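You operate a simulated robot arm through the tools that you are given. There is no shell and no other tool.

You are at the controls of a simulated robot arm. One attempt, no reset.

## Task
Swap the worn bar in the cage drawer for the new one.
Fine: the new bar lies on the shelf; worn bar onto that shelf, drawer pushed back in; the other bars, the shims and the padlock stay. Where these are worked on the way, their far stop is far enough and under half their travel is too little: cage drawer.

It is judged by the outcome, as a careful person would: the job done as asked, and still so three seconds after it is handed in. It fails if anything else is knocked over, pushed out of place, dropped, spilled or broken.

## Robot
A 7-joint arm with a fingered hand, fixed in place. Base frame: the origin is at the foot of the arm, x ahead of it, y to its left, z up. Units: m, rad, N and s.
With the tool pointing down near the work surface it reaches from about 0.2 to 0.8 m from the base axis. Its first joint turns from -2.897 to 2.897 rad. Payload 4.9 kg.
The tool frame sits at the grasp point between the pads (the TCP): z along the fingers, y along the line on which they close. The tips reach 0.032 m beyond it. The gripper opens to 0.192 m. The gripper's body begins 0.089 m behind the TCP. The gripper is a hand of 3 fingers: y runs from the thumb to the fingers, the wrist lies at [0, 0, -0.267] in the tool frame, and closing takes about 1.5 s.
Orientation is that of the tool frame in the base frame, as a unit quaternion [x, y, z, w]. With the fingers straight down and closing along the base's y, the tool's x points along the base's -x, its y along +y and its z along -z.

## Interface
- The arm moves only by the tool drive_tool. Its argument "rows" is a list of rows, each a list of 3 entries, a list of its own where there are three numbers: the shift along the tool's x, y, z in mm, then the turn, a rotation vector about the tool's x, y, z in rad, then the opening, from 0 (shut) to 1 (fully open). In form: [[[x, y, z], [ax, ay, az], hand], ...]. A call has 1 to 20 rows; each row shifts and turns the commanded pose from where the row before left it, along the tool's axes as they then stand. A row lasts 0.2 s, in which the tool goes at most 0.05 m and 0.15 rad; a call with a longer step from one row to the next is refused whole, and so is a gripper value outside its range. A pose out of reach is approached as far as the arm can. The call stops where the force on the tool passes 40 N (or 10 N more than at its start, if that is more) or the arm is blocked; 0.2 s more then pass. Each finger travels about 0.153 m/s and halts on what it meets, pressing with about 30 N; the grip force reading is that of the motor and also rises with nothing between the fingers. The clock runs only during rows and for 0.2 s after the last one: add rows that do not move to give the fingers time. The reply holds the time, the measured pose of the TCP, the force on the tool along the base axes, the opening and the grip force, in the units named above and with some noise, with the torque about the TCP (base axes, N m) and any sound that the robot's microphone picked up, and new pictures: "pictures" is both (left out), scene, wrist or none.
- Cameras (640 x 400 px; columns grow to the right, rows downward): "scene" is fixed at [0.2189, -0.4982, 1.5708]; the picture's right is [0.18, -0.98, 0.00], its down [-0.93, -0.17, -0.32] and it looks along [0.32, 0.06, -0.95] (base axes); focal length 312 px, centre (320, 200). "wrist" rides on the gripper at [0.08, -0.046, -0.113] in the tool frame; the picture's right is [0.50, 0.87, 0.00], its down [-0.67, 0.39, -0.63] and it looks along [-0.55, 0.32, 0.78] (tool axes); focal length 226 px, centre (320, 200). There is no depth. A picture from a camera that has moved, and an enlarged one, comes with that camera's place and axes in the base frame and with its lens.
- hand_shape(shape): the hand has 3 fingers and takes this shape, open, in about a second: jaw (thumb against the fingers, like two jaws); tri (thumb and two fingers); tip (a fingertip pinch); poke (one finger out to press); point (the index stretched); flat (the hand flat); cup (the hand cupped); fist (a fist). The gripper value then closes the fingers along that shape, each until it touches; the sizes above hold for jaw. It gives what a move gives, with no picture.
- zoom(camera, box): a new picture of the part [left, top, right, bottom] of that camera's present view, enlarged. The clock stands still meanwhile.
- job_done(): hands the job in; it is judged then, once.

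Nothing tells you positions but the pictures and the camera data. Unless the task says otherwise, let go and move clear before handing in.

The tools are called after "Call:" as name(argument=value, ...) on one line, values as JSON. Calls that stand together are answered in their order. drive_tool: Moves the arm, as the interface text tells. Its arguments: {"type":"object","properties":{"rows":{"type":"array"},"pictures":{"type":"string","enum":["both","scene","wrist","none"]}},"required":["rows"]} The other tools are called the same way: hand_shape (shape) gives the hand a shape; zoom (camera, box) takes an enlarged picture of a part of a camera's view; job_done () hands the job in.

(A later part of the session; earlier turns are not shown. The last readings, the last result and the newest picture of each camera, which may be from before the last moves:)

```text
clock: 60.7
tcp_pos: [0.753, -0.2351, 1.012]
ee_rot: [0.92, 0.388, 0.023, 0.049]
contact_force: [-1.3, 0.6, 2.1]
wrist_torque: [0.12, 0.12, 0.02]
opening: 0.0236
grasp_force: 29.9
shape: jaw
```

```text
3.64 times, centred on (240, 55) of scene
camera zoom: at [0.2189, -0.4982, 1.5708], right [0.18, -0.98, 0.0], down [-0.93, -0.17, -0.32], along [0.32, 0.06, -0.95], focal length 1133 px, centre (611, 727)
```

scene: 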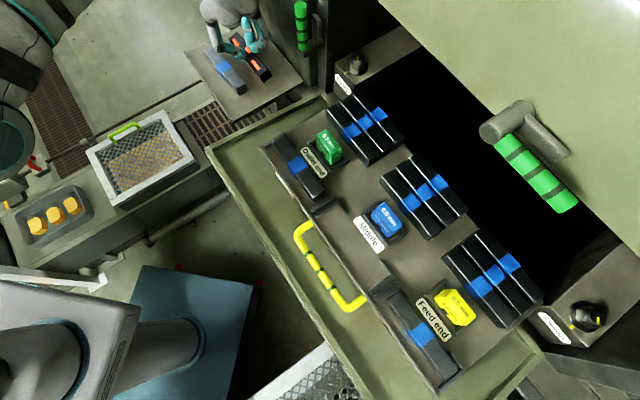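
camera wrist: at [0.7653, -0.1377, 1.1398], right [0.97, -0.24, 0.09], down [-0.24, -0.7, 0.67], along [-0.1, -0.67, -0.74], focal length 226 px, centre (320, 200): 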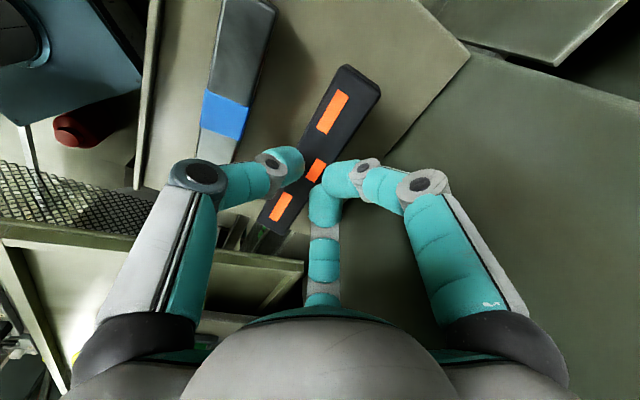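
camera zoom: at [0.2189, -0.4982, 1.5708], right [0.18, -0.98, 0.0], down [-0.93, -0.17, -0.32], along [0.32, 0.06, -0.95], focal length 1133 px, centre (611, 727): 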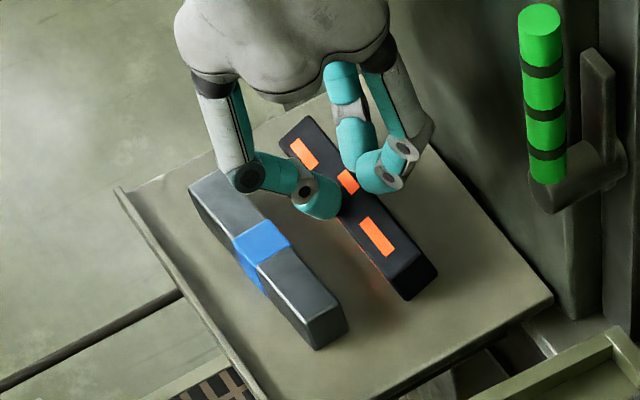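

The bar's front lower edge has touched the shelf. Pressing gently a few millimetres more should level it in the grip before I release.

Call:
drive_tool(rows=[[[0, -0.2, 2], [0, 0, 0], 0.0], [[0, -0.2, 2], [0, 0, 0], 0.0]], pictures="none")

Call:
zoom(camera="scene", box=[200, 20, 280, 100])

```text
clock: 61.3
tcp_pos: [0.7548, -0.2354, 1.0109]
ee_rot: [0.92, 0.387, 0.025, 0.052]
contact_force: [-5.8, -0.5, 25.3]
wrist_torque: [0.28, 0.53, 0.07]
opening: 0.0247
grasp_force: 29.8
shape: jaw
```

```text
5.00 times, centred on (240, 60) of scene
camera zoom: at [0.2189, -0.4982, 1.5708], right [0.18, -0.98, 0.0], down [-0.93, -0.17, -0.32], along [0.32, 0.06, -0.95], focal length 1558 px, centre (720, 900)
```

zoom: 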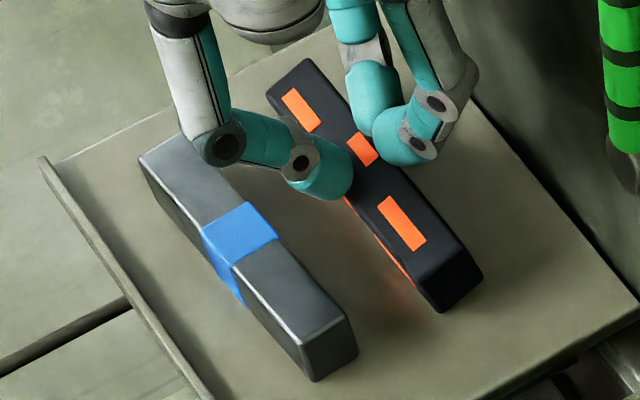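

It resists rolling, so I relieve the pressure and open slowly, letting it settle flat from a few millimetres.

Call:
drive_tool(rows=[[[0, 0.3, -3], [0, 0, 0], 0.05], [[0, 0, 0], [0, 0, 0], 0.11], [[0, 0, 0], [0, 0, 0], 0.14], [[0, 0, 0], [0, 0, 0], 0.17], [[0, 0, 0], [0, 0, 0], 0.2], [[0, 0, 0], [0, 0, 0], 0.23], [[0, 0, 0], [0, 0, 0], 0.23]], pictures="wrist")

Call:
zoom(camera="scene", box=[200, 20, 280, 100])

```text
clock: 62.9
tcp_pos: [0.7519, -0.2343, 1.0079]
ee_rot: [0.92, 0.388, 0.021, 0.049]
contact_force: [-1.7, 2.2, 8.1]
wrist_torque: [0.16, 0.17, 0.0]
opening: 0.0451
grasp_force: 0.1
shape: jaw
camera wrist: at [0.7664, -0.1379, 1.116], right [0.97, -0.24, 0.09], down [-0.24, -0.7, 0.67], along [-0.1, -0.67, -0.74], focal length 226 px, centre (320, 200)
```

wrist: 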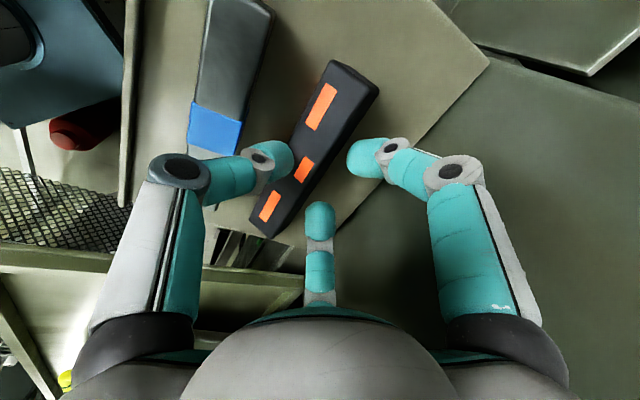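

```text
5.00 times, centred on (240, 60) of scene
camera zoom: at [0.2189, -0.4982, 1.5708], right [0.18, -0.98, 0.0], down [-0.93, -0.17, -0.32], along [0.32, 0.06, -0.95], focal length 1558 px, centre (720, 900)
```

zoom: 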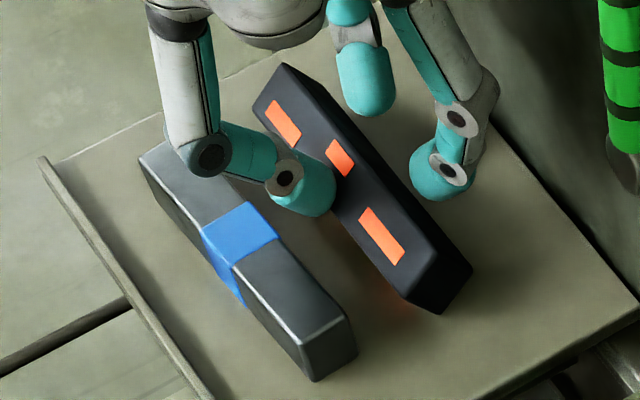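

The thumb is pressing on the bar's front top edge and keeps its rear tilted up. Raising the hand slowly should let it settle back flat.

Call:
drive_tool(rows=[[[0, 0.2, -2], [0, 0, 0], 0.23], [[0, 0.2, -2], [0, 0, 0], 0.23]], pictures="none")

Call:
zoom(camera="scene", box=[200, 20, 280, 100])

```text
clock: 63.5
tcp_pos: [0.7537, -0.2334, 1.0119]
ee_rot: [0.921, 0.387, 0.022, 0.049]
contact_force: [0.5, -0.5, -0.8]
wrist_torque: [-0.06, -0.02, 0.0]
opening: 0.0442
grasp_force: 0.0
shape: jaw
```

```text
5.00 times, centred on (240, 60) of scene
camera zoom: at [0.2189, -0.4982, 1.5708], right [0.18, -0.98, 0.0], down [-0.93, -0.17, -0.32], along [0.32, 0.06, -0.95], focal length 1558 px, centre (720, 900)
```

zoom: 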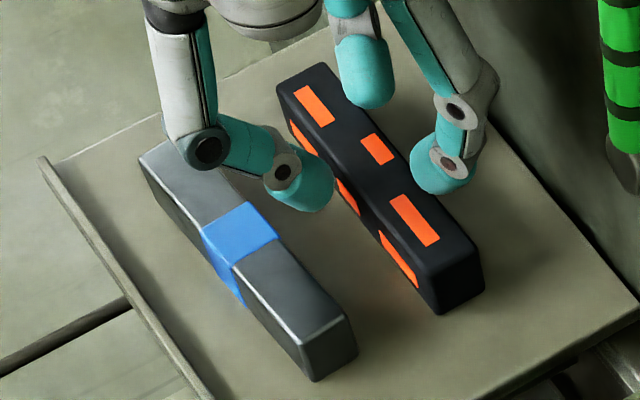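

The worn bar now lies flat on the shelf beside the new one. Lifting straight up out of it.

Call:
drive_tool(rows=[[[0, 0.3, -3], [0, 0, 0], 0.24], [[0, 0.6, -6], [0, 0, 0], 0.24], [[0, 1, -10], [0, 0, 0], 0.24], [[0, 2, -20], [0, 0, 0], 0.24], [[0, 3, -25], [0, 0, 0], 0.28], [[0, 3, -25], [0, 0, 0], 0.33]], pictures="both")

Call:
zoom(camera="scene", box=[180, 10, 320, 120])

Call:
zoom(camera="wrist", box=[160, 0, 480, 260])

```text
clock: 64.9
tcp_pos: [0.7541, -0.2335, 1.0872]
ee_rot: [0.92, 0.387, 0.022, 0.05]
contact_force: [0.3, 0.6, 0.2]
wrist_torque: [0.05, -0.01, -0.01]
opening: 0.0631
grasp_force: 0.0
shape: jaw
out of reach, approached as far as the arm can: row 6
camera wrist: at [0.7672, -0.1368, 1.1961], right [0.97, -0.24, 0.1], down [-0.24, -0.7, 0.67], along [-0.1, -0.67, -0.74], focal length 226 px, centre (320, 200)
```

scene: 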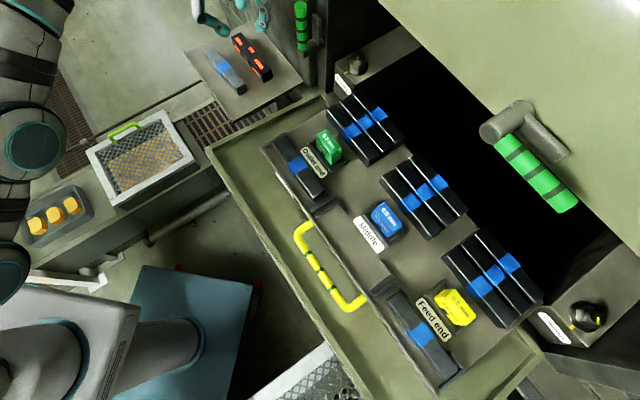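
wrist: 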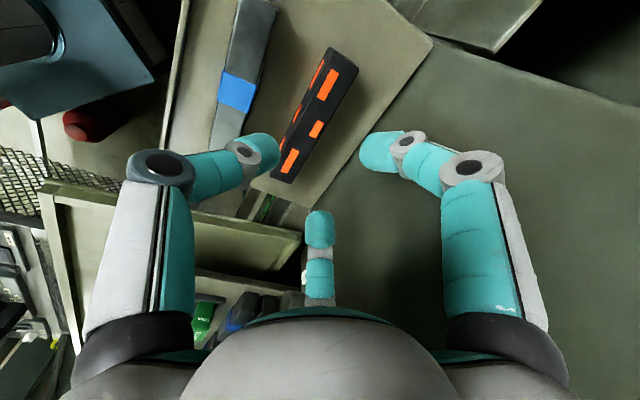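

```text
3.64 times, centred on (250, 65) of scene
camera zoom: at [0.2189, -0.4982, 1.5708], right [0.18, -0.98, 0.0], down [-0.93, -0.17, -0.32], along [0.32, 0.06, -0.95], focal length 1133 px, centre (574, 691)
```

zoom: 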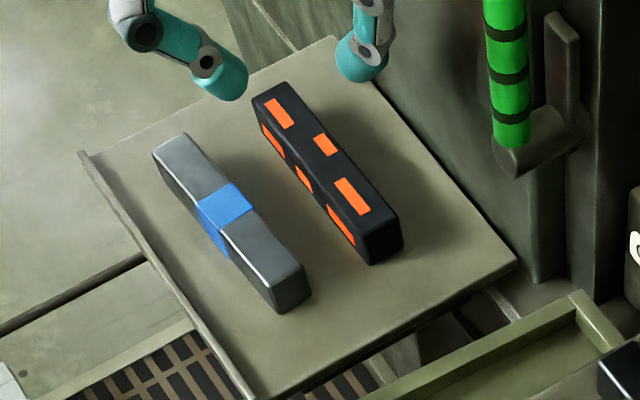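

```text
1.54 times, centred on (320, 130) of wrist
camera zoom: at [0.7672, -0.1368, 1.1961], right [0.97, -0.24, 0.1], down [-0.24, -0.7, 0.67], along [-0.1, -0.67, -0.74], focal length 348 px, centre (320, 308)
```

zoom: 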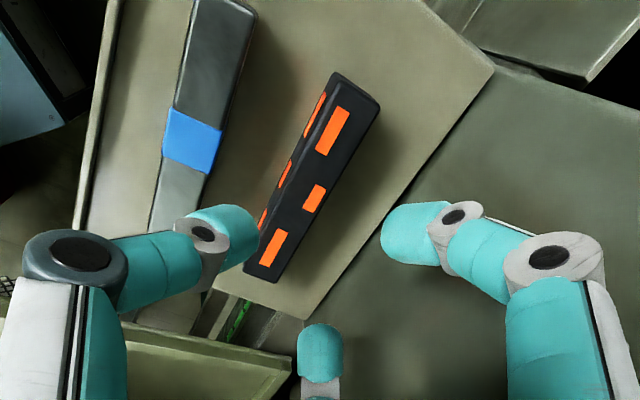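

Worn bar is down and stable. Now I move over the new bar: it is turned about 4° relative to the machine, so I align the hand's yaw to it, bring the lean back to −2°, and narrow the opening so the fingers fit between the two bars.

Call:
drive_tool(rows=[[[-2, -23.3, 0], [0, 0, 0], 0.33], [[-2, -23.3, 0], [0, 0, 0], 0.3], [[-2, -23.3, 2], [0, 0, 0], 0.27], [[0, 0, 0], [0.07, 0, 0], 0.27], [[0, 0, 0], [0.07, 0, 0], 0.27], [[0, 0, 0], [0, 0, -0.066], 0.27], [[0, 0, 0], [0, 0, 0], 0.27]], pictures="both")

Call:
zoom(camera="wrist", box=[220, 60, 440, 260])

Call:
zoom(camera="scene", box=[180, 10, 320, 120])

```text
clock: 66.5
tcp_pos: [0.699, -0.1912, 1.0778]
ee_rot: [0.908, 0.419, -0.005, -0.016]
contact_force: [-0.2, -0.4, -0.8]
wrist_torque: [-0.01, -0.01, 0.01]
opening: 0.0523
grasp_force: 0.0
shape: jaw
camera wrist: at [0.7168, -0.1032, 1.1939], right [0.98, -0.18, -0.03], down [-0.13, -0.78, 0.62], along [-0.13, -0.6, -0.79], focal length 226 px, centre (320, 200)
```

scene: 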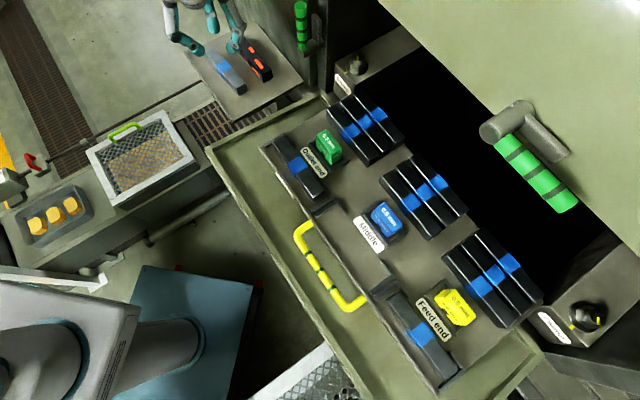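
wrist: 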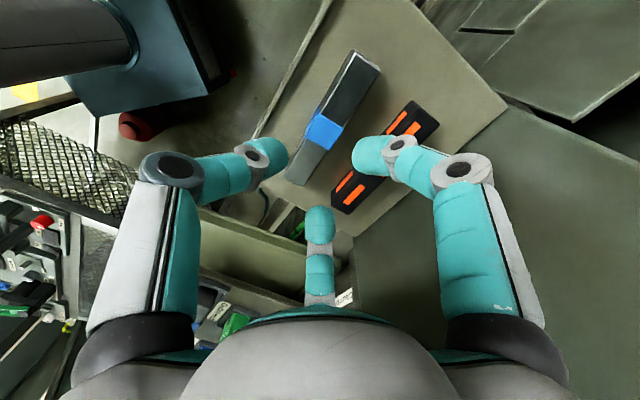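

```text
2.00 times, centred on (330, 160) of wrist
camera zoom: at [0.7168, -0.1032, 1.1939], right [0.98, -0.18, -0.03], down [-0.13, -0.78, 0.62], along [-0.13, -0.6, -0.79], focal length 452 px, centre (300, 280)
```

zoom: 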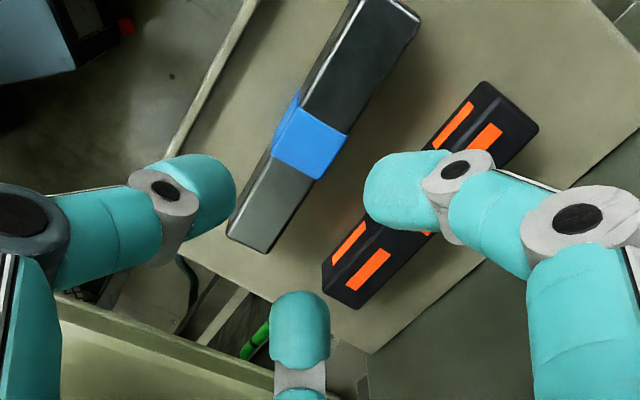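

```text
3.64 times, centred on (250, 65) of scene
camera zoom: at [0.2189, -0.4982, 1.5708], right [0.18, -0.98, 0.0], down [-0.93, -0.17, -0.32], along [0.32, 0.06, -0.95], focal length 1133 px, centre (574, 691)
```

zoom: 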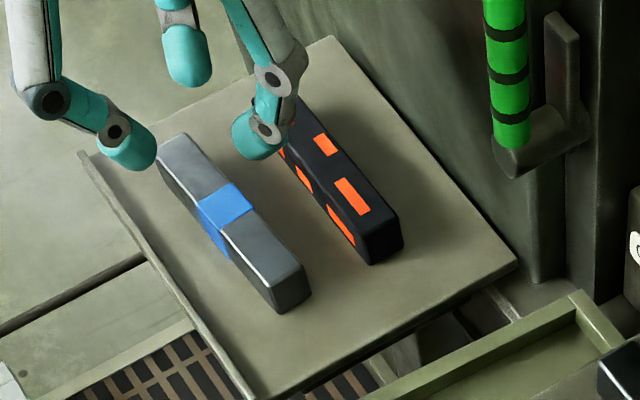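

Triangulation shows the bar is a few millimetres farther than assumed; I shift to centre on its blue band with the rear-biased offset, and descend part way.

Call:
drive_tool(rows=[[[5, 8, 5], [0, 0, 0], 0.27], [[0, 0.6, 18], [0, 0, 0], 0.27], [[0, 0.6, 18], [0, 0, 0], 0.27], [[0, 0.5, 14], [0, 0, 0], 0.27]], pictures="wrist")

Call:
zoom(camera="wrist", box=[230, 60, 430, 260])

Call:
zoom(camera="scene", box=[180, 10, 300, 110])

```text
clock: 67.5
tcp_pos: [0.7093, -0.1901, 1.0233]
ee_rot: [0.908, 0.419, -0.004, -0.015]
contact_force: [0.7, -0.3, -0.1]
wrist_torque: [0.01, 0.02, -0.01]
opening: 0.0521
grasp_force: 0.1
shape: jaw
camera wrist: at [0.7276, -0.1033, 1.1401], right [0.98, -0.18, -0.02], down [-0.13, -0.78, 0.62], along [-0.13, -0.6, -0.79], focal length 226 px, centre (320, 200)
```

wrist: 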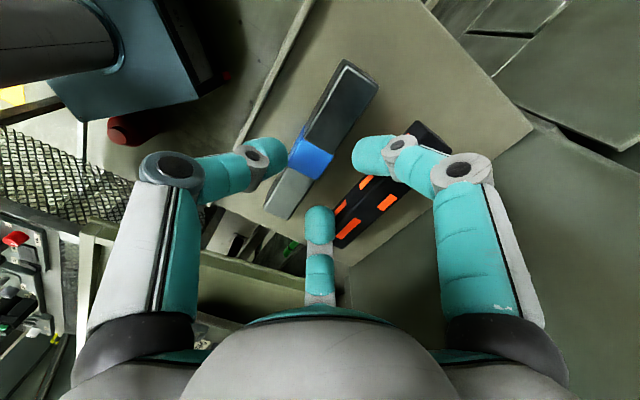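

```text
2.00 times, centred on (330, 160) of wrist
camera zoom: at [0.7276, -0.1033, 1.1401], right [0.98, -0.18, -0.02], down [-0.13, -0.78, 0.62], along [-0.13, -0.6, -0.79], focal length 452 px, centre (300, 280)
```

zoom: 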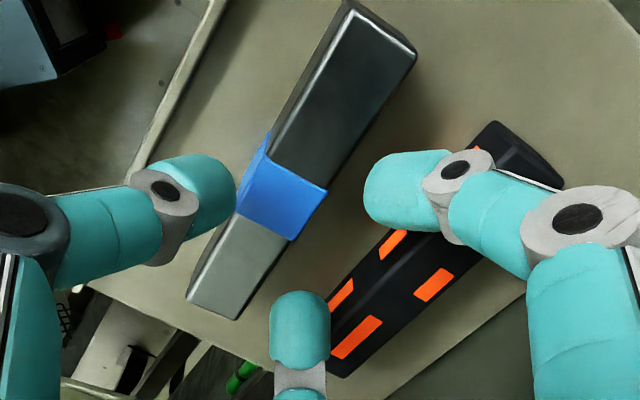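

```text
4.00 times, centred on (240, 60) of scene
camera zoom: at [0.2189, -0.4982, 1.5708], right [0.18, -0.98, 0.0], down [-0.93, -0.17, -0.32], along [0.32, 0.06, -0.95], focal length 1246 px, centre (640, 760)
```

zoom: 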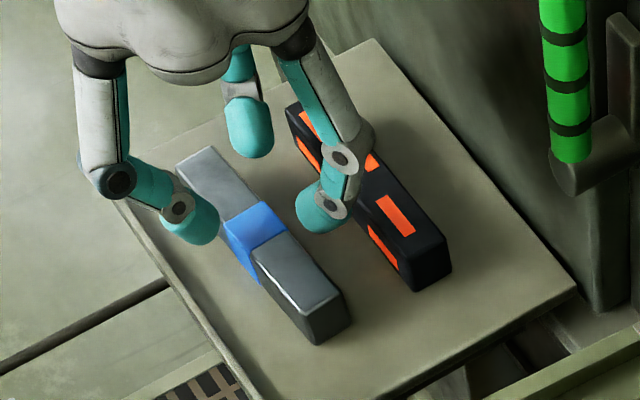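

Bar is aligned and centred along its length; a 1.7 mm sideways trim, then down in checked steps.

Call:
drive_tool(rows=[[[0, -1.6, 5], [0, 0, 0], 0.27], [[0, 0.2, 5], [0, 0, 0], 0.27]], pictures="none")

Call:
drive_tool(rows=[[[0, 0.1, 4], [0, 0, 0], 0.27]], pictures="none")

Call:
drive_tool(rows=[[[0, 0.1, 4], [0, 0, 0], 0.27]], pictures="wrist")

Call:
zoom(camera="scene", box=[180, 10, 300, 110])

Call:
zoom(camera="wrist", box=[230, 60, 430, 260])

```text
clock: 68.1
tcp_pos: [0.7074, -0.1902, 1.0171]
ee_rot: [0.908, 0.419, -0.004, -0.015]
contact_force: [-1.2, -0.5, -0.3]
wrist_torque: [0.02, -0.02, -0.01]
opening: 0.0519
grasp_force: 0.0
shape: jaw
```

```text
clock: 68.5
tcp_pos: [0.7075, -0.1891, 1.0116]
ee_rot: [0.908, 0.418, -0.005, -0.015]
contact_force: [-0.1, 0.3, -1.2]
wrist_torque: [-0.03, 0.0, -0.05]
opening: 0.0519
grasp_force: 0.0
shape: jaw
```

```text
clock: 68.9
tcp_pos: [0.7064, -0.1884, 1.0064]
ee_rot: [0.908, 0.419, -0.003, -0.016]
contact_force: [0.4, 0.0, -0.4]
wrist_torque: [0.01, 0.03, 0.03]
opening: 0.0519
grasp_force: 0.1
shape: jaw
camera wrist: at [0.7251, -0.1019, 1.1221], right [0.98, -0.18, -0.03], down [-0.13, -0.78, 0.62], along [-0.13, -0.6, -0.79], focal length 226 px, centre (320, 200)
```

wrist: 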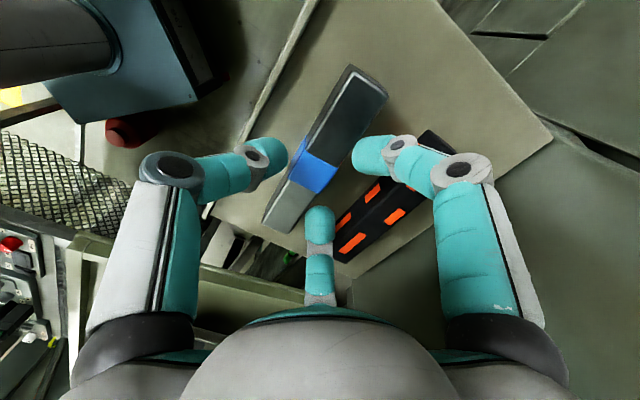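

```text
4.00 times, centred on (240, 60) of scene
camera zoom: at [0.2189, -0.4982, 1.5708], right [0.18, -0.98, 0.0], down [-0.93, -0.17, -0.32], along [0.32, 0.06, -0.95], focal length 1246 px, centre (640, 760)
```

zoom: 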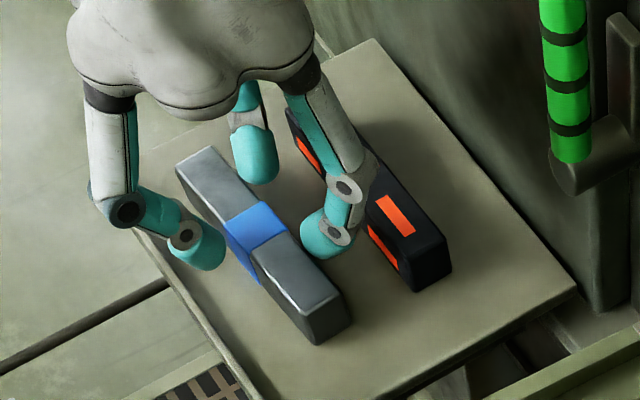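

```text
2.00 times, centred on (330, 160) of wrist
camera zoom: at [0.7251, -0.1019, 1.1221], right [0.98, -0.18, -0.03], down [-0.13, -0.78, 0.62], along [-0.13, -0.6, -0.79], focal length 452 px, centre (300, 280)
```

zoom: 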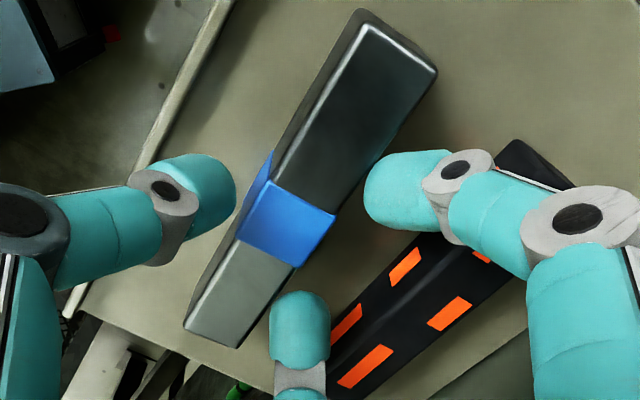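

Call:
drive_tool(rows=[[[0, 1.2, 0], [0.035, 0, 0], 0.27], [[0, 1.2, 0], [0.035, 0, 0], 0.27], [[0, 0, 3], [0, 0, 0], 0.27]], pictures="none")

Call:
drive_tool(rows=[[[0, 0, 2], [0, 0, 0], 0.27]], pictures="wrist")

Call:
zoom(camera="wrist", box=[230, 60, 430, 260])

Call:
zoom(camera="scene", box=[180, 10, 300, 110])

```text
clock: 69.7
tcp_pos: [0.7093, -0.1919, 1.0037]
ee_rot: [0.907, 0.419, -0.019, -0.047]
contact_force: [0.4, 0.6, 0.3]
wrist_torque: [-0.02, 0.01, 0.01]
opening: 0.0521
grasp_force: 0.0
shape: jaw
```

```text
clock: 70.1
tcp_pos: [0.7082, -0.1922, 1.0026]
ee_rot: [0.907, 0.419, -0.018, -0.048]
contact_force: [0.2, -0.2, -0.5]
wrist_torque: [-0.01, 0.03, 0.01]
opening: 0.0521
grasp_force: 0.0
shape: jaw
camera wrist: at [0.7327, -0.1096, 1.1202], right [0.98, -0.18, -0.09], down [-0.1, -0.81, 0.59], along [-0.17, -0.57, -0.81], focal length 226 px, centre (320, 200)
```

wrist: 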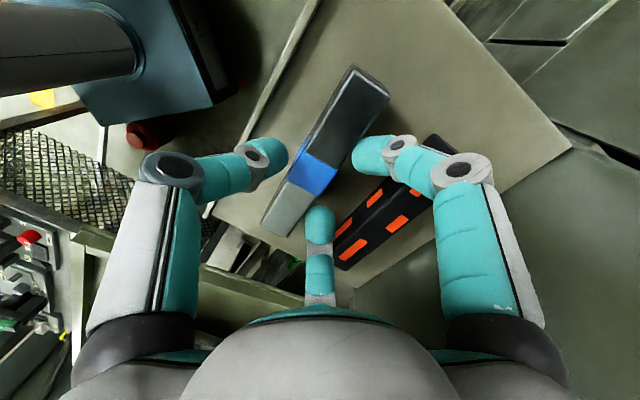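

```text
2.00 times, centred on (330, 160) of wrist
camera zoom: at [0.7327, -0.1096, 1.1202], right [0.98, -0.18, -0.09], down [-0.1, -0.81, 0.59], along [-0.17, -0.57, -0.81], focal length 452 px, centre (300, 280)
```

zoom: 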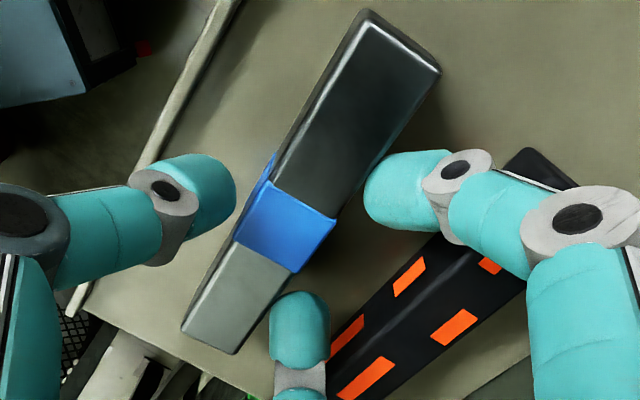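

```text
4.00 times, centred on (240, 60) of scene
camera zoom: at [0.2189, -0.4982, 1.5708], right [0.18, -0.98, 0.0], down [-0.93, -0.17, -0.32], along [0.32, 0.06, -0.95], focal length 1246 px, centre (640, 760)
```

zoom: 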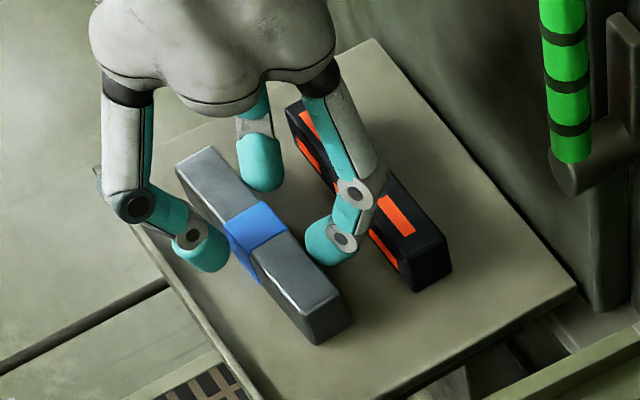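

Everything lines up, no contact. Closing on the new bar.

Call:
drive_tool(rows=[[[0, 0, 0], [0, 0, 0], 0.24], [[0, 0, 0], [0, 0, 0], 0.21], [[0, 0, 0], [0, 0, 0], 0.18], [[0, 0, 0], [0, 0, 0], 0.15], [[0, 0, 0], [0, 0, 0], 0.1], [[0, 0, 0], [0, 0, 0], 0.04], [[0, 0, 0], [0, 0, 0], 0.0], [[0, 0, 0], [0, 0, 0], 0.0]], pictures="wrist")

Call:
zoom(camera="wrist", box=[230, 60, 430, 260])

Call:
zoom(camera="scene", box=[180, 10, 300, 110])

```text
clock: 71.9
tcp_pos: [0.7083, -0.1912, 1.0046]
ee_rot: [0.907, 0.418, -0.018, -0.046]
contact_force: [3.4, -2.9, 14.9]
wrist_torque: [0.02, 0.01, -0.03]
opening: 0.0276
grasp_force: 29.9
shape: jaw
camera wrist: at [0.7326, -0.1097, 1.1217], right [0.98, -0.18, -0.08], down [-0.1, -0.8, 0.59], along [-0.17, -0.57, -0.81], focal length 226 px, centre (320, 200)
```

wrist: 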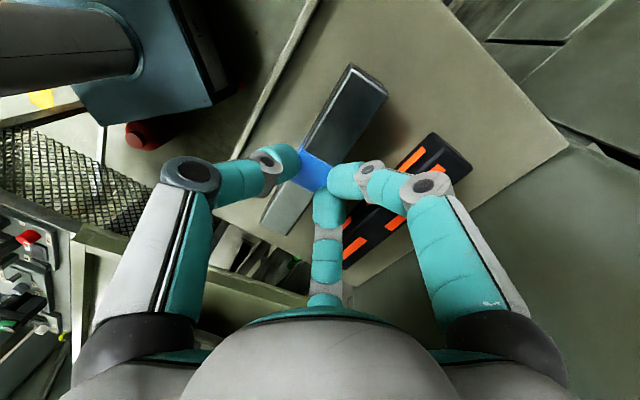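

```text
2.00 times, centred on (330, 160) of wrist
camera zoom: at [0.7326, -0.1097, 1.1217], right [0.98, -0.18, -0.08], down [-0.1, -0.8, 0.59], along [-0.17, -0.57, -0.81], focal length 452 px, centre (300, 280)
```

zoom: 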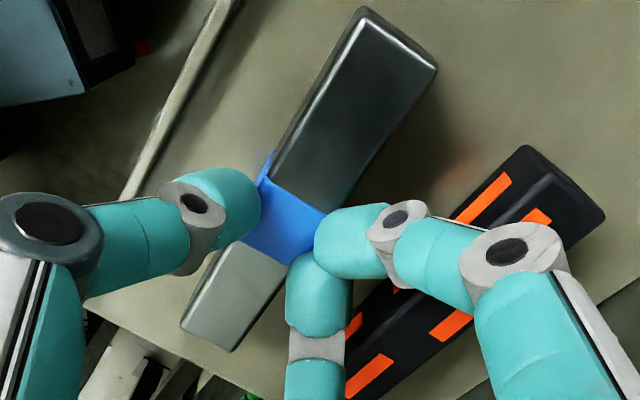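

```text
4.00 times, centred on (240, 60) of scene
camera zoom: at [0.2189, -0.4982, 1.5708], right [0.18, -0.98, 0.0], down [-0.93, -0.17, -0.32], along [0.32, 0.06, -0.95], focal length 1246 px, centre (640, 760)
```

zoom: 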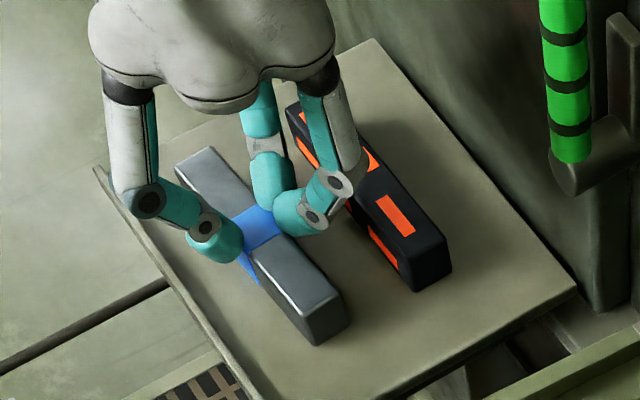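

Gripped at 27.6 mm. Lifting slowly.

Call:
drive_tool(rows=[[[0, -0.2, -2], [0, 0, 0], 0.0], [[0, -0.3, -3], [0, 0, 0], 0.0], [[0, -0.3, -3], [0, 0, 0], 0.0], [[0, -0.4, -4], [0, 0, 0], 0.0], [[0, -0.4, -4], [0, 0, 0], 0.0], [[0, 0, 0], [0, 0, 0], 0.0]], pictures="wrist")

Call:
zoom(camera="wrist", box=[230, 60, 430, 260])

Call:
zoom(camera="scene", box=[180, 10, 300, 110])

```text
clock: 73.3
tcp_pos: [0.7079, -0.1921, 1.0182]
ee_rot: [0.907, 0.419, -0.021, -0.047]
contact_force: [-0.1, -0.1, -3.2]
wrist_torque: [0.0, -0.05, 0.03]
opening: 0.0249
grasp_force: 29.7
shape: jaw
camera wrist: at [0.7326, -0.1099, 1.1357], right [0.98, -0.18, -0.09], down [-0.1, -0.81, 0.59], along [-0.17, -0.57, -0.81], focal length 226 px, centre (320, 200)
```

wrist: 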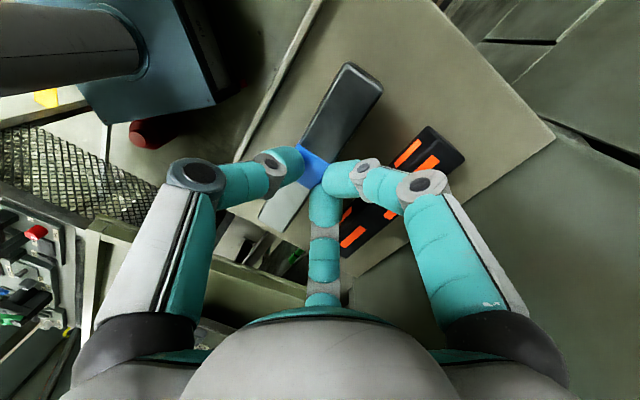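

```text
2.00 times, centred on (330, 160) of wrist
camera zoom: at [0.7326, -0.1099, 1.1357], right [0.98, -0.18, -0.09], down [-0.1, -0.81, 0.59], along [-0.17, -0.57, -0.81], focal length 452 px, centre (300, 280)
```

zoom: 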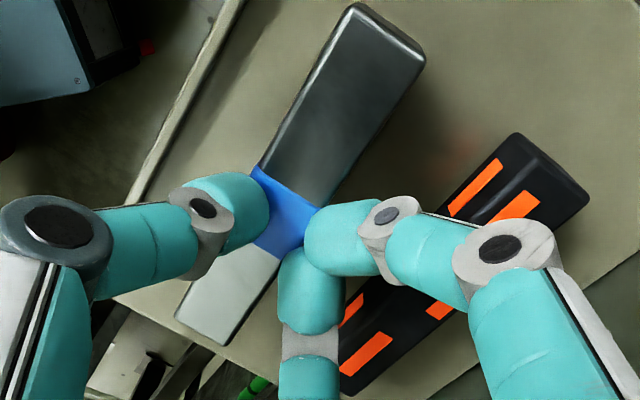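

```text
4.00 times, centred on (240, 60) of scene
camera zoom: at [0.2189, -0.4982, 1.5708], right [0.18, -0.98, 0.0], down [-0.93, -0.17, -0.32], along [0.32, 0.06, -0.95], focal length 1246 px, centre (640, 760)
```

zoom: 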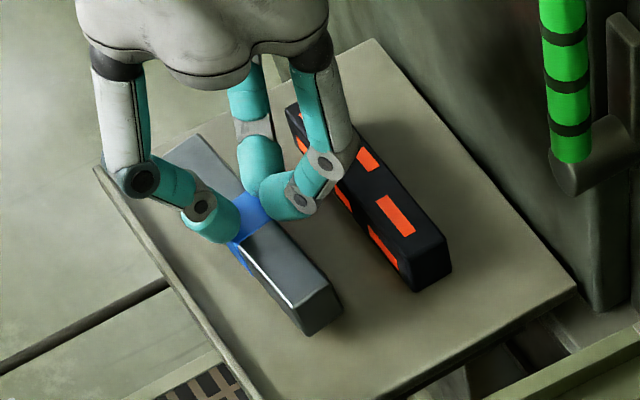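

The new bar is up and steady (about 3 N). I lift clear, retreat from the shelf and then carry it back to the drawer.

Call:
drive_tool(rows=[[[0, -0.8, -8], [0, 0, 0], 0.0], [[0, -1.5, -15], [0, 0, 0], 0.0], [[0, -2, -20], [0, 0, 0], 0.0], [[0, -2, -20], [0, 0, 0], 0.0], [[0, -12, -20], [0, 0, 0], 0.0], [[0, -22, -15], [0, 0, 0], 0.0], [[0, -26, -10], [0, 0, 0], 0.0], [[0, -28, -5], [0, 0, 0], 0.0], [[0, -28, 3], [0, 0, 0], 0.0], [[0, -22, 3], [0, 0, 0], 0.0], [[0, -10, 1], [0, 0, 0], 0.0]], pictures="both")

Call:
zoom(camera="scene", box=[60, 0, 200, 110])

```text
clock: 75.7
tcp_pos: [0.5995, -0.0994, 1.1375]
ee_rot: [0.907, 0.418, -0.019, -0.047]
contact_force: [0.3, -0.6, -4.7]
wrist_torque: [-0.02, -0.02, -0.01]
opening: 0.0247
grasp_force: 30.1
shape: jaw
camera wrist: at [0.623, -0.0174, 1.2568], right [0.98, -0.18, -0.09], down [-0.1, -0.81, 0.59], along [-0.17, -0.57, -0.81], focal length 226 px, centre (320, 200)
```

scene: 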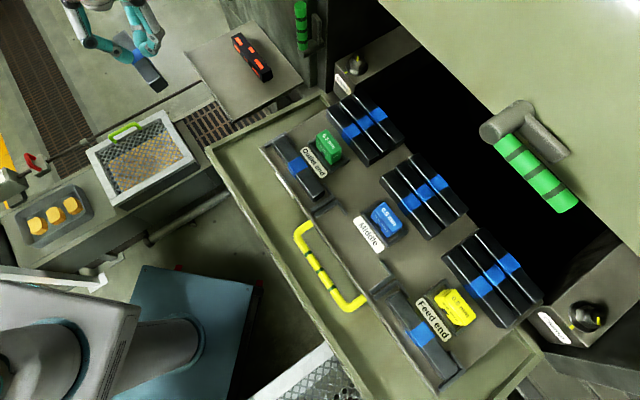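
wrist: 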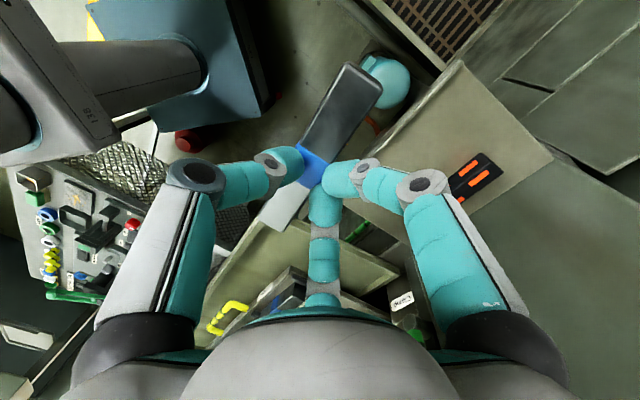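

```text
3.64 times, centred on (130, 55) of scene
camera zoom: at [0.2189, -0.4982, 1.5708], right [0.18, -0.98, 0.0], down [-0.93, -0.17, -0.32], along [0.32, 0.06, -0.95], focal length 1133 px, centre (1011, 727)
```

zoom: 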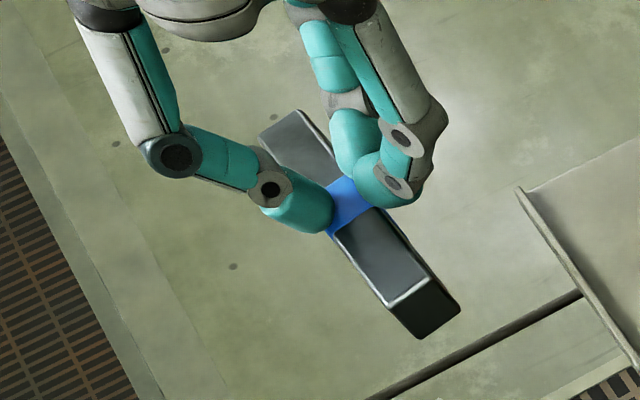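

Bar is held as before (rolled ~9°). I'll re-measure the empty seat now with the free scene view before moving over.

Call:
zoom(camera="scene", box=[300, 180, 420, 300])

Call:
zoom(camera="scene", box=[185, 10, 305, 120])

```text
3.33 times, centred on (360, 240) of scene
camera zoom: at [0.2189, -0.4982, 1.5708], right [0.18, -0.98, 0.0], down [-0.93, -0.17, -0.32], along [0.32, 0.06, -0.95], focal length 1039 px, centre (187, 67)
```

zoom: 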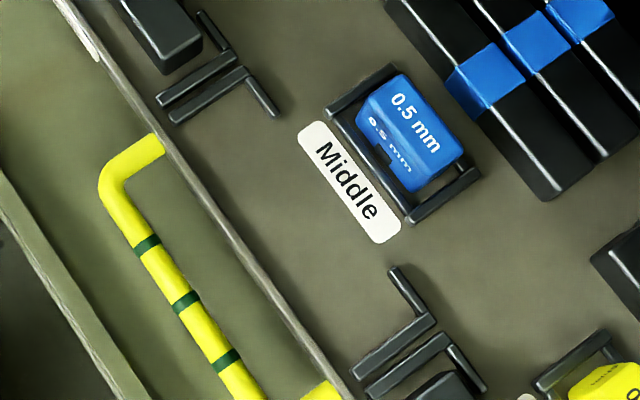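

```text
3.64 times, centred on (245, 65) of scene
camera zoom: at [0.2189, -0.4982, 1.5708], right [0.18, -0.98, 0.0], down [-0.93, -0.17, -0.32], along [0.32, 0.06, -0.95], focal length 1133 px, centre (593, 691)
```

zoom: 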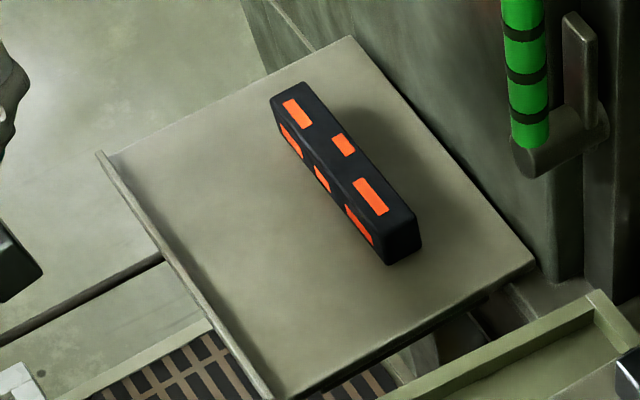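

The seat hasn't moved and the worn bar lies well on the shelf. I align the yaw to the seat and carry the new bar back to a point in front of the drawer.

Call:
drive_tool(rows=[[[0, 0, 0], [-0.042, 0, 0.064], 0.0], [[-12, -7, -7], [0, 0, 0], 0.0], [[-24, -7, -7], [0, 0, 0], 0.0], [[-34, -7, -7], [0, 0, 0], 0.0], [[-34, -7, -7], [0, 0, 0], 0.0], [[-34, 0, 0], [0, 0, 0], 0.0], [[-34, 0, 0], [0, 0, 0], 0.0], [[-34, 0, 0], [0, 0, 0], 0.0], [[-34, 0, 0], [0, 0, 0], 0.0], [[-34, 0, 0], [0, 0, 0], 0.0], [[-34, 0, 0], [0, 0, 0], 0.0], [[-34, 0, 0], [0, 0, 0], 0.0], [[-34, 0, 0], [0, 0, 0], 0.0], [[-34, 0, 0], [0, 0, 0], 0.0], [[-34, 0, 0], [0, 0, 0], 0.0], [[-34, 0, 0], [0, 0, 0], 0.0], [[-18, 0, 0], [0, 0, 0], 0.0], [[-8, 0, 0], [0, 0, 0], 0.0]], pictures="both")

Call:
zoom(camera="wrist", box=[220, 40, 440, 240])

```text
clock: 79.5
tcp_pos: [0.2302, -0.4394, 1.1675]
ee_rot: [0.921, 0.389, -0.012, -0.029]
contact_force: [-0.1, 0.1, -4.3]
wrist_torque: [-0.03, -0.01, 0.01]
opening: 0.0248
grasp_force: 29.8
shape: jaw
camera wrist: at [0.2558, -0.3571, 1.2852], right [0.97, -0.24, -0.05], down [-0.16, -0.78, 0.61], along [-0.19, -0.58, -0.79], focal length 226 px, centre (320, 200)
```

scene: 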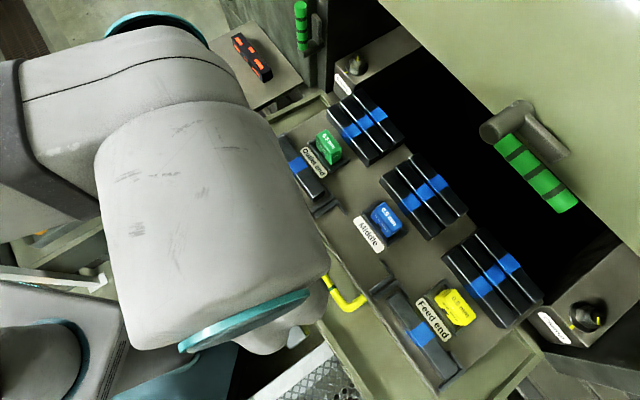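
wrist: 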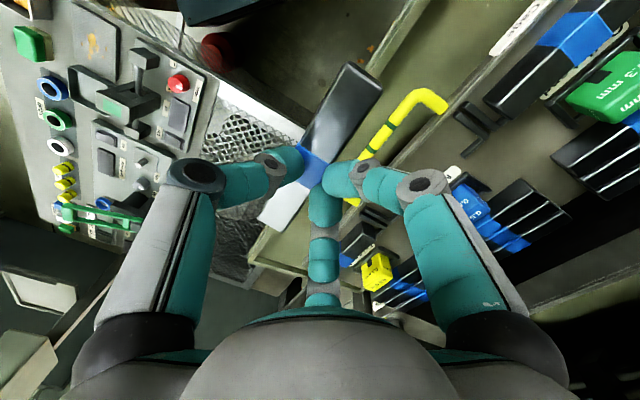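

```text
2.00 times, centred on (330, 140) of wrist
camera zoom: at [0.2558, -0.3571, 1.2852], right [0.97, -0.24, -0.05], down [-0.16, -0.78, 0.61], along [-0.19, -0.58, -0.79], focal length 452 px, centre (300, 320)
```

zoom: 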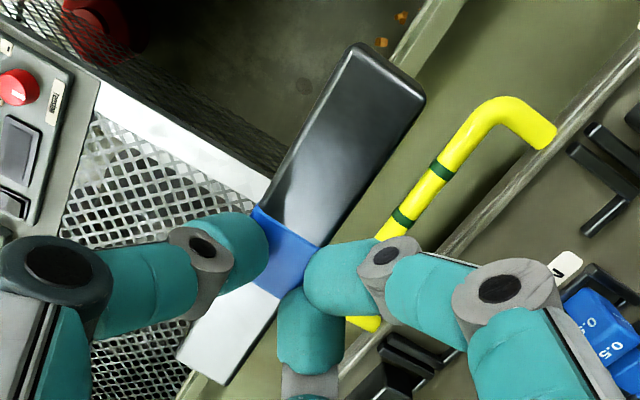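

Aligned with the seat. I lower to carrying height (bar bottom about 3 cm over the lip) and move forward over the empty seat.

Call:
drive_tool(rows=[[[-1.5, 1, 17], [0, 0, 0], 0.0], [[-1.5, 1, 17], [0, 0, 0], 0.0], [[0, 1.3, 18], [0, 0, 0], 0.0], [[0, 15, -1], [0, 0, 0], 0.0], [[0, 25, -1.6], [0, 0, 0], 0.0], [[0, 25, -1.6], [0, 0, 0], 0.0], [[0, 25, -1.6], [0, 0, 0], 0.0], [[0, 25, -1.6], [0, 0, 0], 0.0], [[0, 20, -1.3], [0, 0, 0], 0.0], [[0, 10, -0.6], [0, 0, 0], 0.0], [[0, 0, 0], [0, 0, 0], 0.0]], pictures="both")

Call:
zoom(camera="wrist", box=[220, 40, 440, 240])

Call:
zoom(camera="scene", box=[300, 130, 560, 310])

```text
clock: 81.9
tcp_pos: [0.3308, -0.5464, 1.1144]
ee_rot: [0.92, 0.39, -0.013, -0.028]
contact_force: [0.0, 0.1, -3.8]
wrist_torque: [-0.06, -0.02, 0.02]
opening: 0.0244
grasp_force: 29.9
shape: jaw
camera wrist: at [0.3573, -0.4618, 1.2316], right [0.97, -0.24, -0.05], down [-0.16, -0.78, 0.61], along [-0.19, -0.58, -0.79], focal length 226 px, centre (320, 200)
```

scene: 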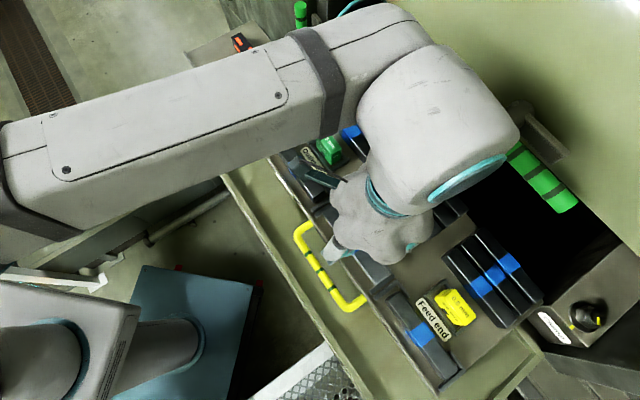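
wrist: 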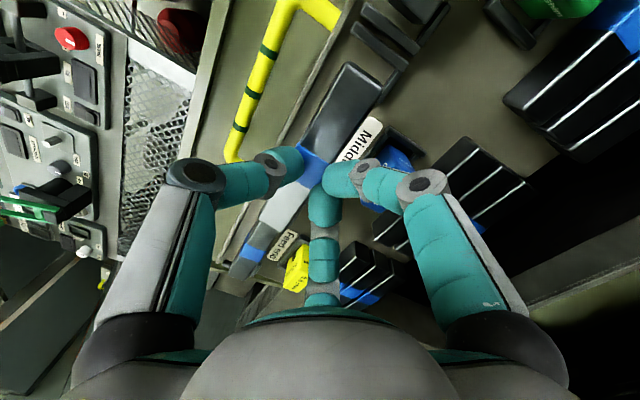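

```text
2.00 times, centred on (330, 140) of wrist
camera zoom: at [0.3573, -0.4618, 1.2316], right [0.97, -0.24, -0.05], down [-0.16, -0.78, 0.61], along [-0.19, -0.58, -0.79], focal length 452 px, centre (300, 320)
```

zoom: 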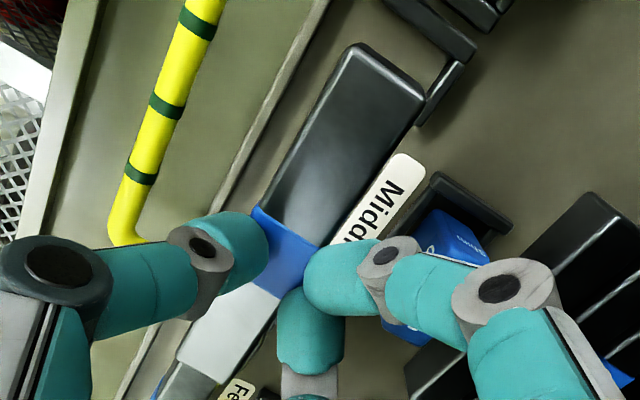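

```text
2.22 times, centred on (430, 220) of scene
camera zoom: at [0.2189, -0.4982, 1.5708], right [0.18, -0.98, 0.0], down [-0.93, -0.17, -0.32], along [0.32, 0.06, -0.95], focal length 692 px, centre (76, 156)
```

zoom: 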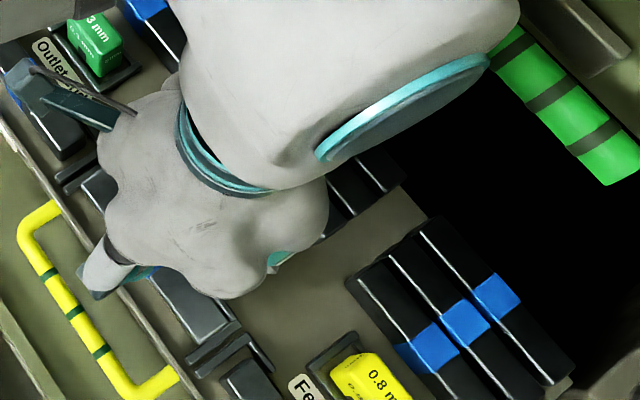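

The wrist view agrees with the measured seat rails. A small trim (3.4 mm along, 3.5 mm inward), then down toward the plate.

Call:
drive_tool(rows=[[[3.4, 3.5, 0], [0, 0, 0], 0.0], [[0, 0.6, 10], [0, 0, 0], 0.0], [[0, 0.5, 8], [0, 0, 0], 0.0], [[0, 0.4, 6], [0, 0, 0], 0.0], [[0, 0, 0], [0, 0, 0], 0.0]], pictures="both")

Call:
zoom(camera="wrist", box=[220, 40, 440, 240])

Call:
zoom(camera="scene", box=[300, 170, 460, 310])

```text
clock: 83.1
tcp_pos: [0.3358, -0.5477, 1.0921]
ee_rot: [0.921, 0.389, -0.012, -0.028]
contact_force: [-0.4, 0.2, -3.4]
wrist_torque: [-0.02, -0.02, 0.0]
opening: 0.0247
grasp_force: 29.8
shape: jaw
camera wrist: at [0.3622, -0.4635, 1.208], right [0.97, -0.24, -0.05], down [-0.16, -0.78, 0.61], along [-0.19, -0.58, -0.79], focal length 226 px, centre (320, 200)
```

scene: 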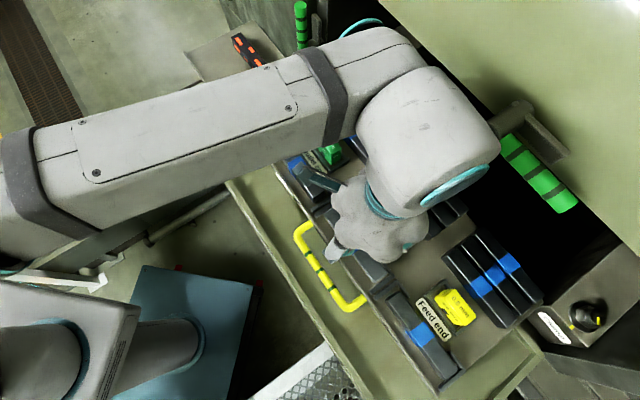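
wrist: 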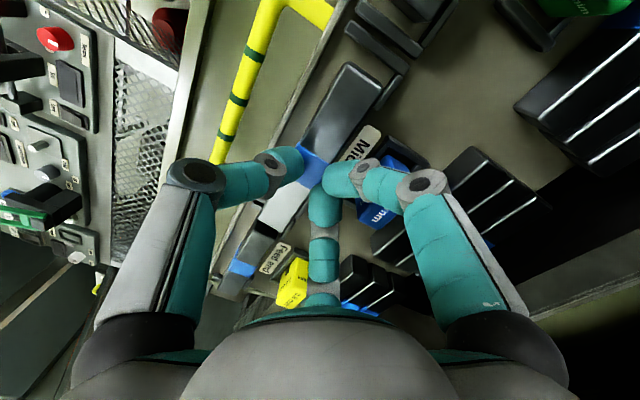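

```text
2.00 times, centred on (330, 140) of wrist
camera zoom: at [0.3622, -0.4635, 1.208], right [0.97, -0.24, -0.05], down [-0.16, -0.78, 0.61], along [-0.19, -0.58, -0.79], focal length 452 px, centre (300, 320)
```

zoom: 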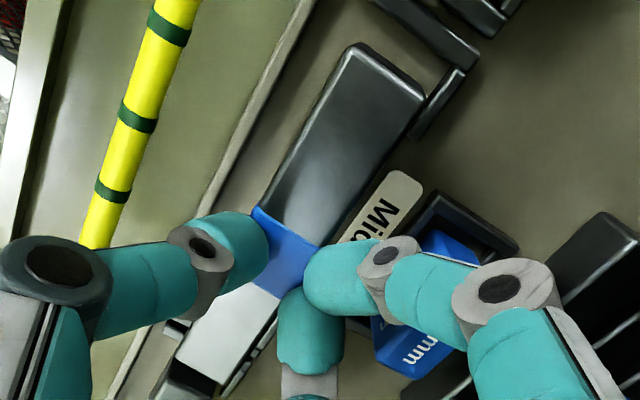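

```text
2.86 times, centred on (380, 240) of scene
camera zoom: at [0.2189, -0.4982, 1.5708], right [0.18, -0.98, 0.0], down [-0.93, -0.17, -0.32], along [0.32, 0.06, -0.95], focal length 890 px, centre (149, 86)
```

zoom: 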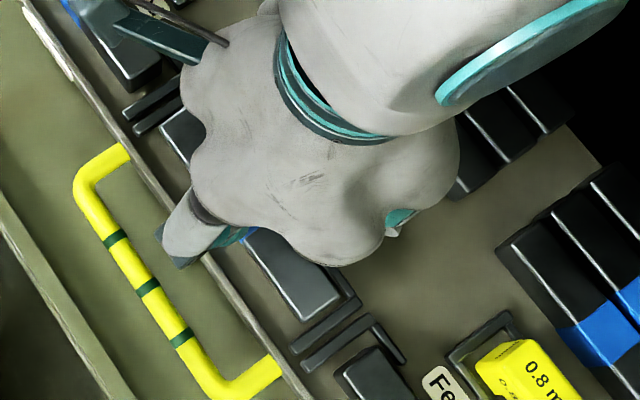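

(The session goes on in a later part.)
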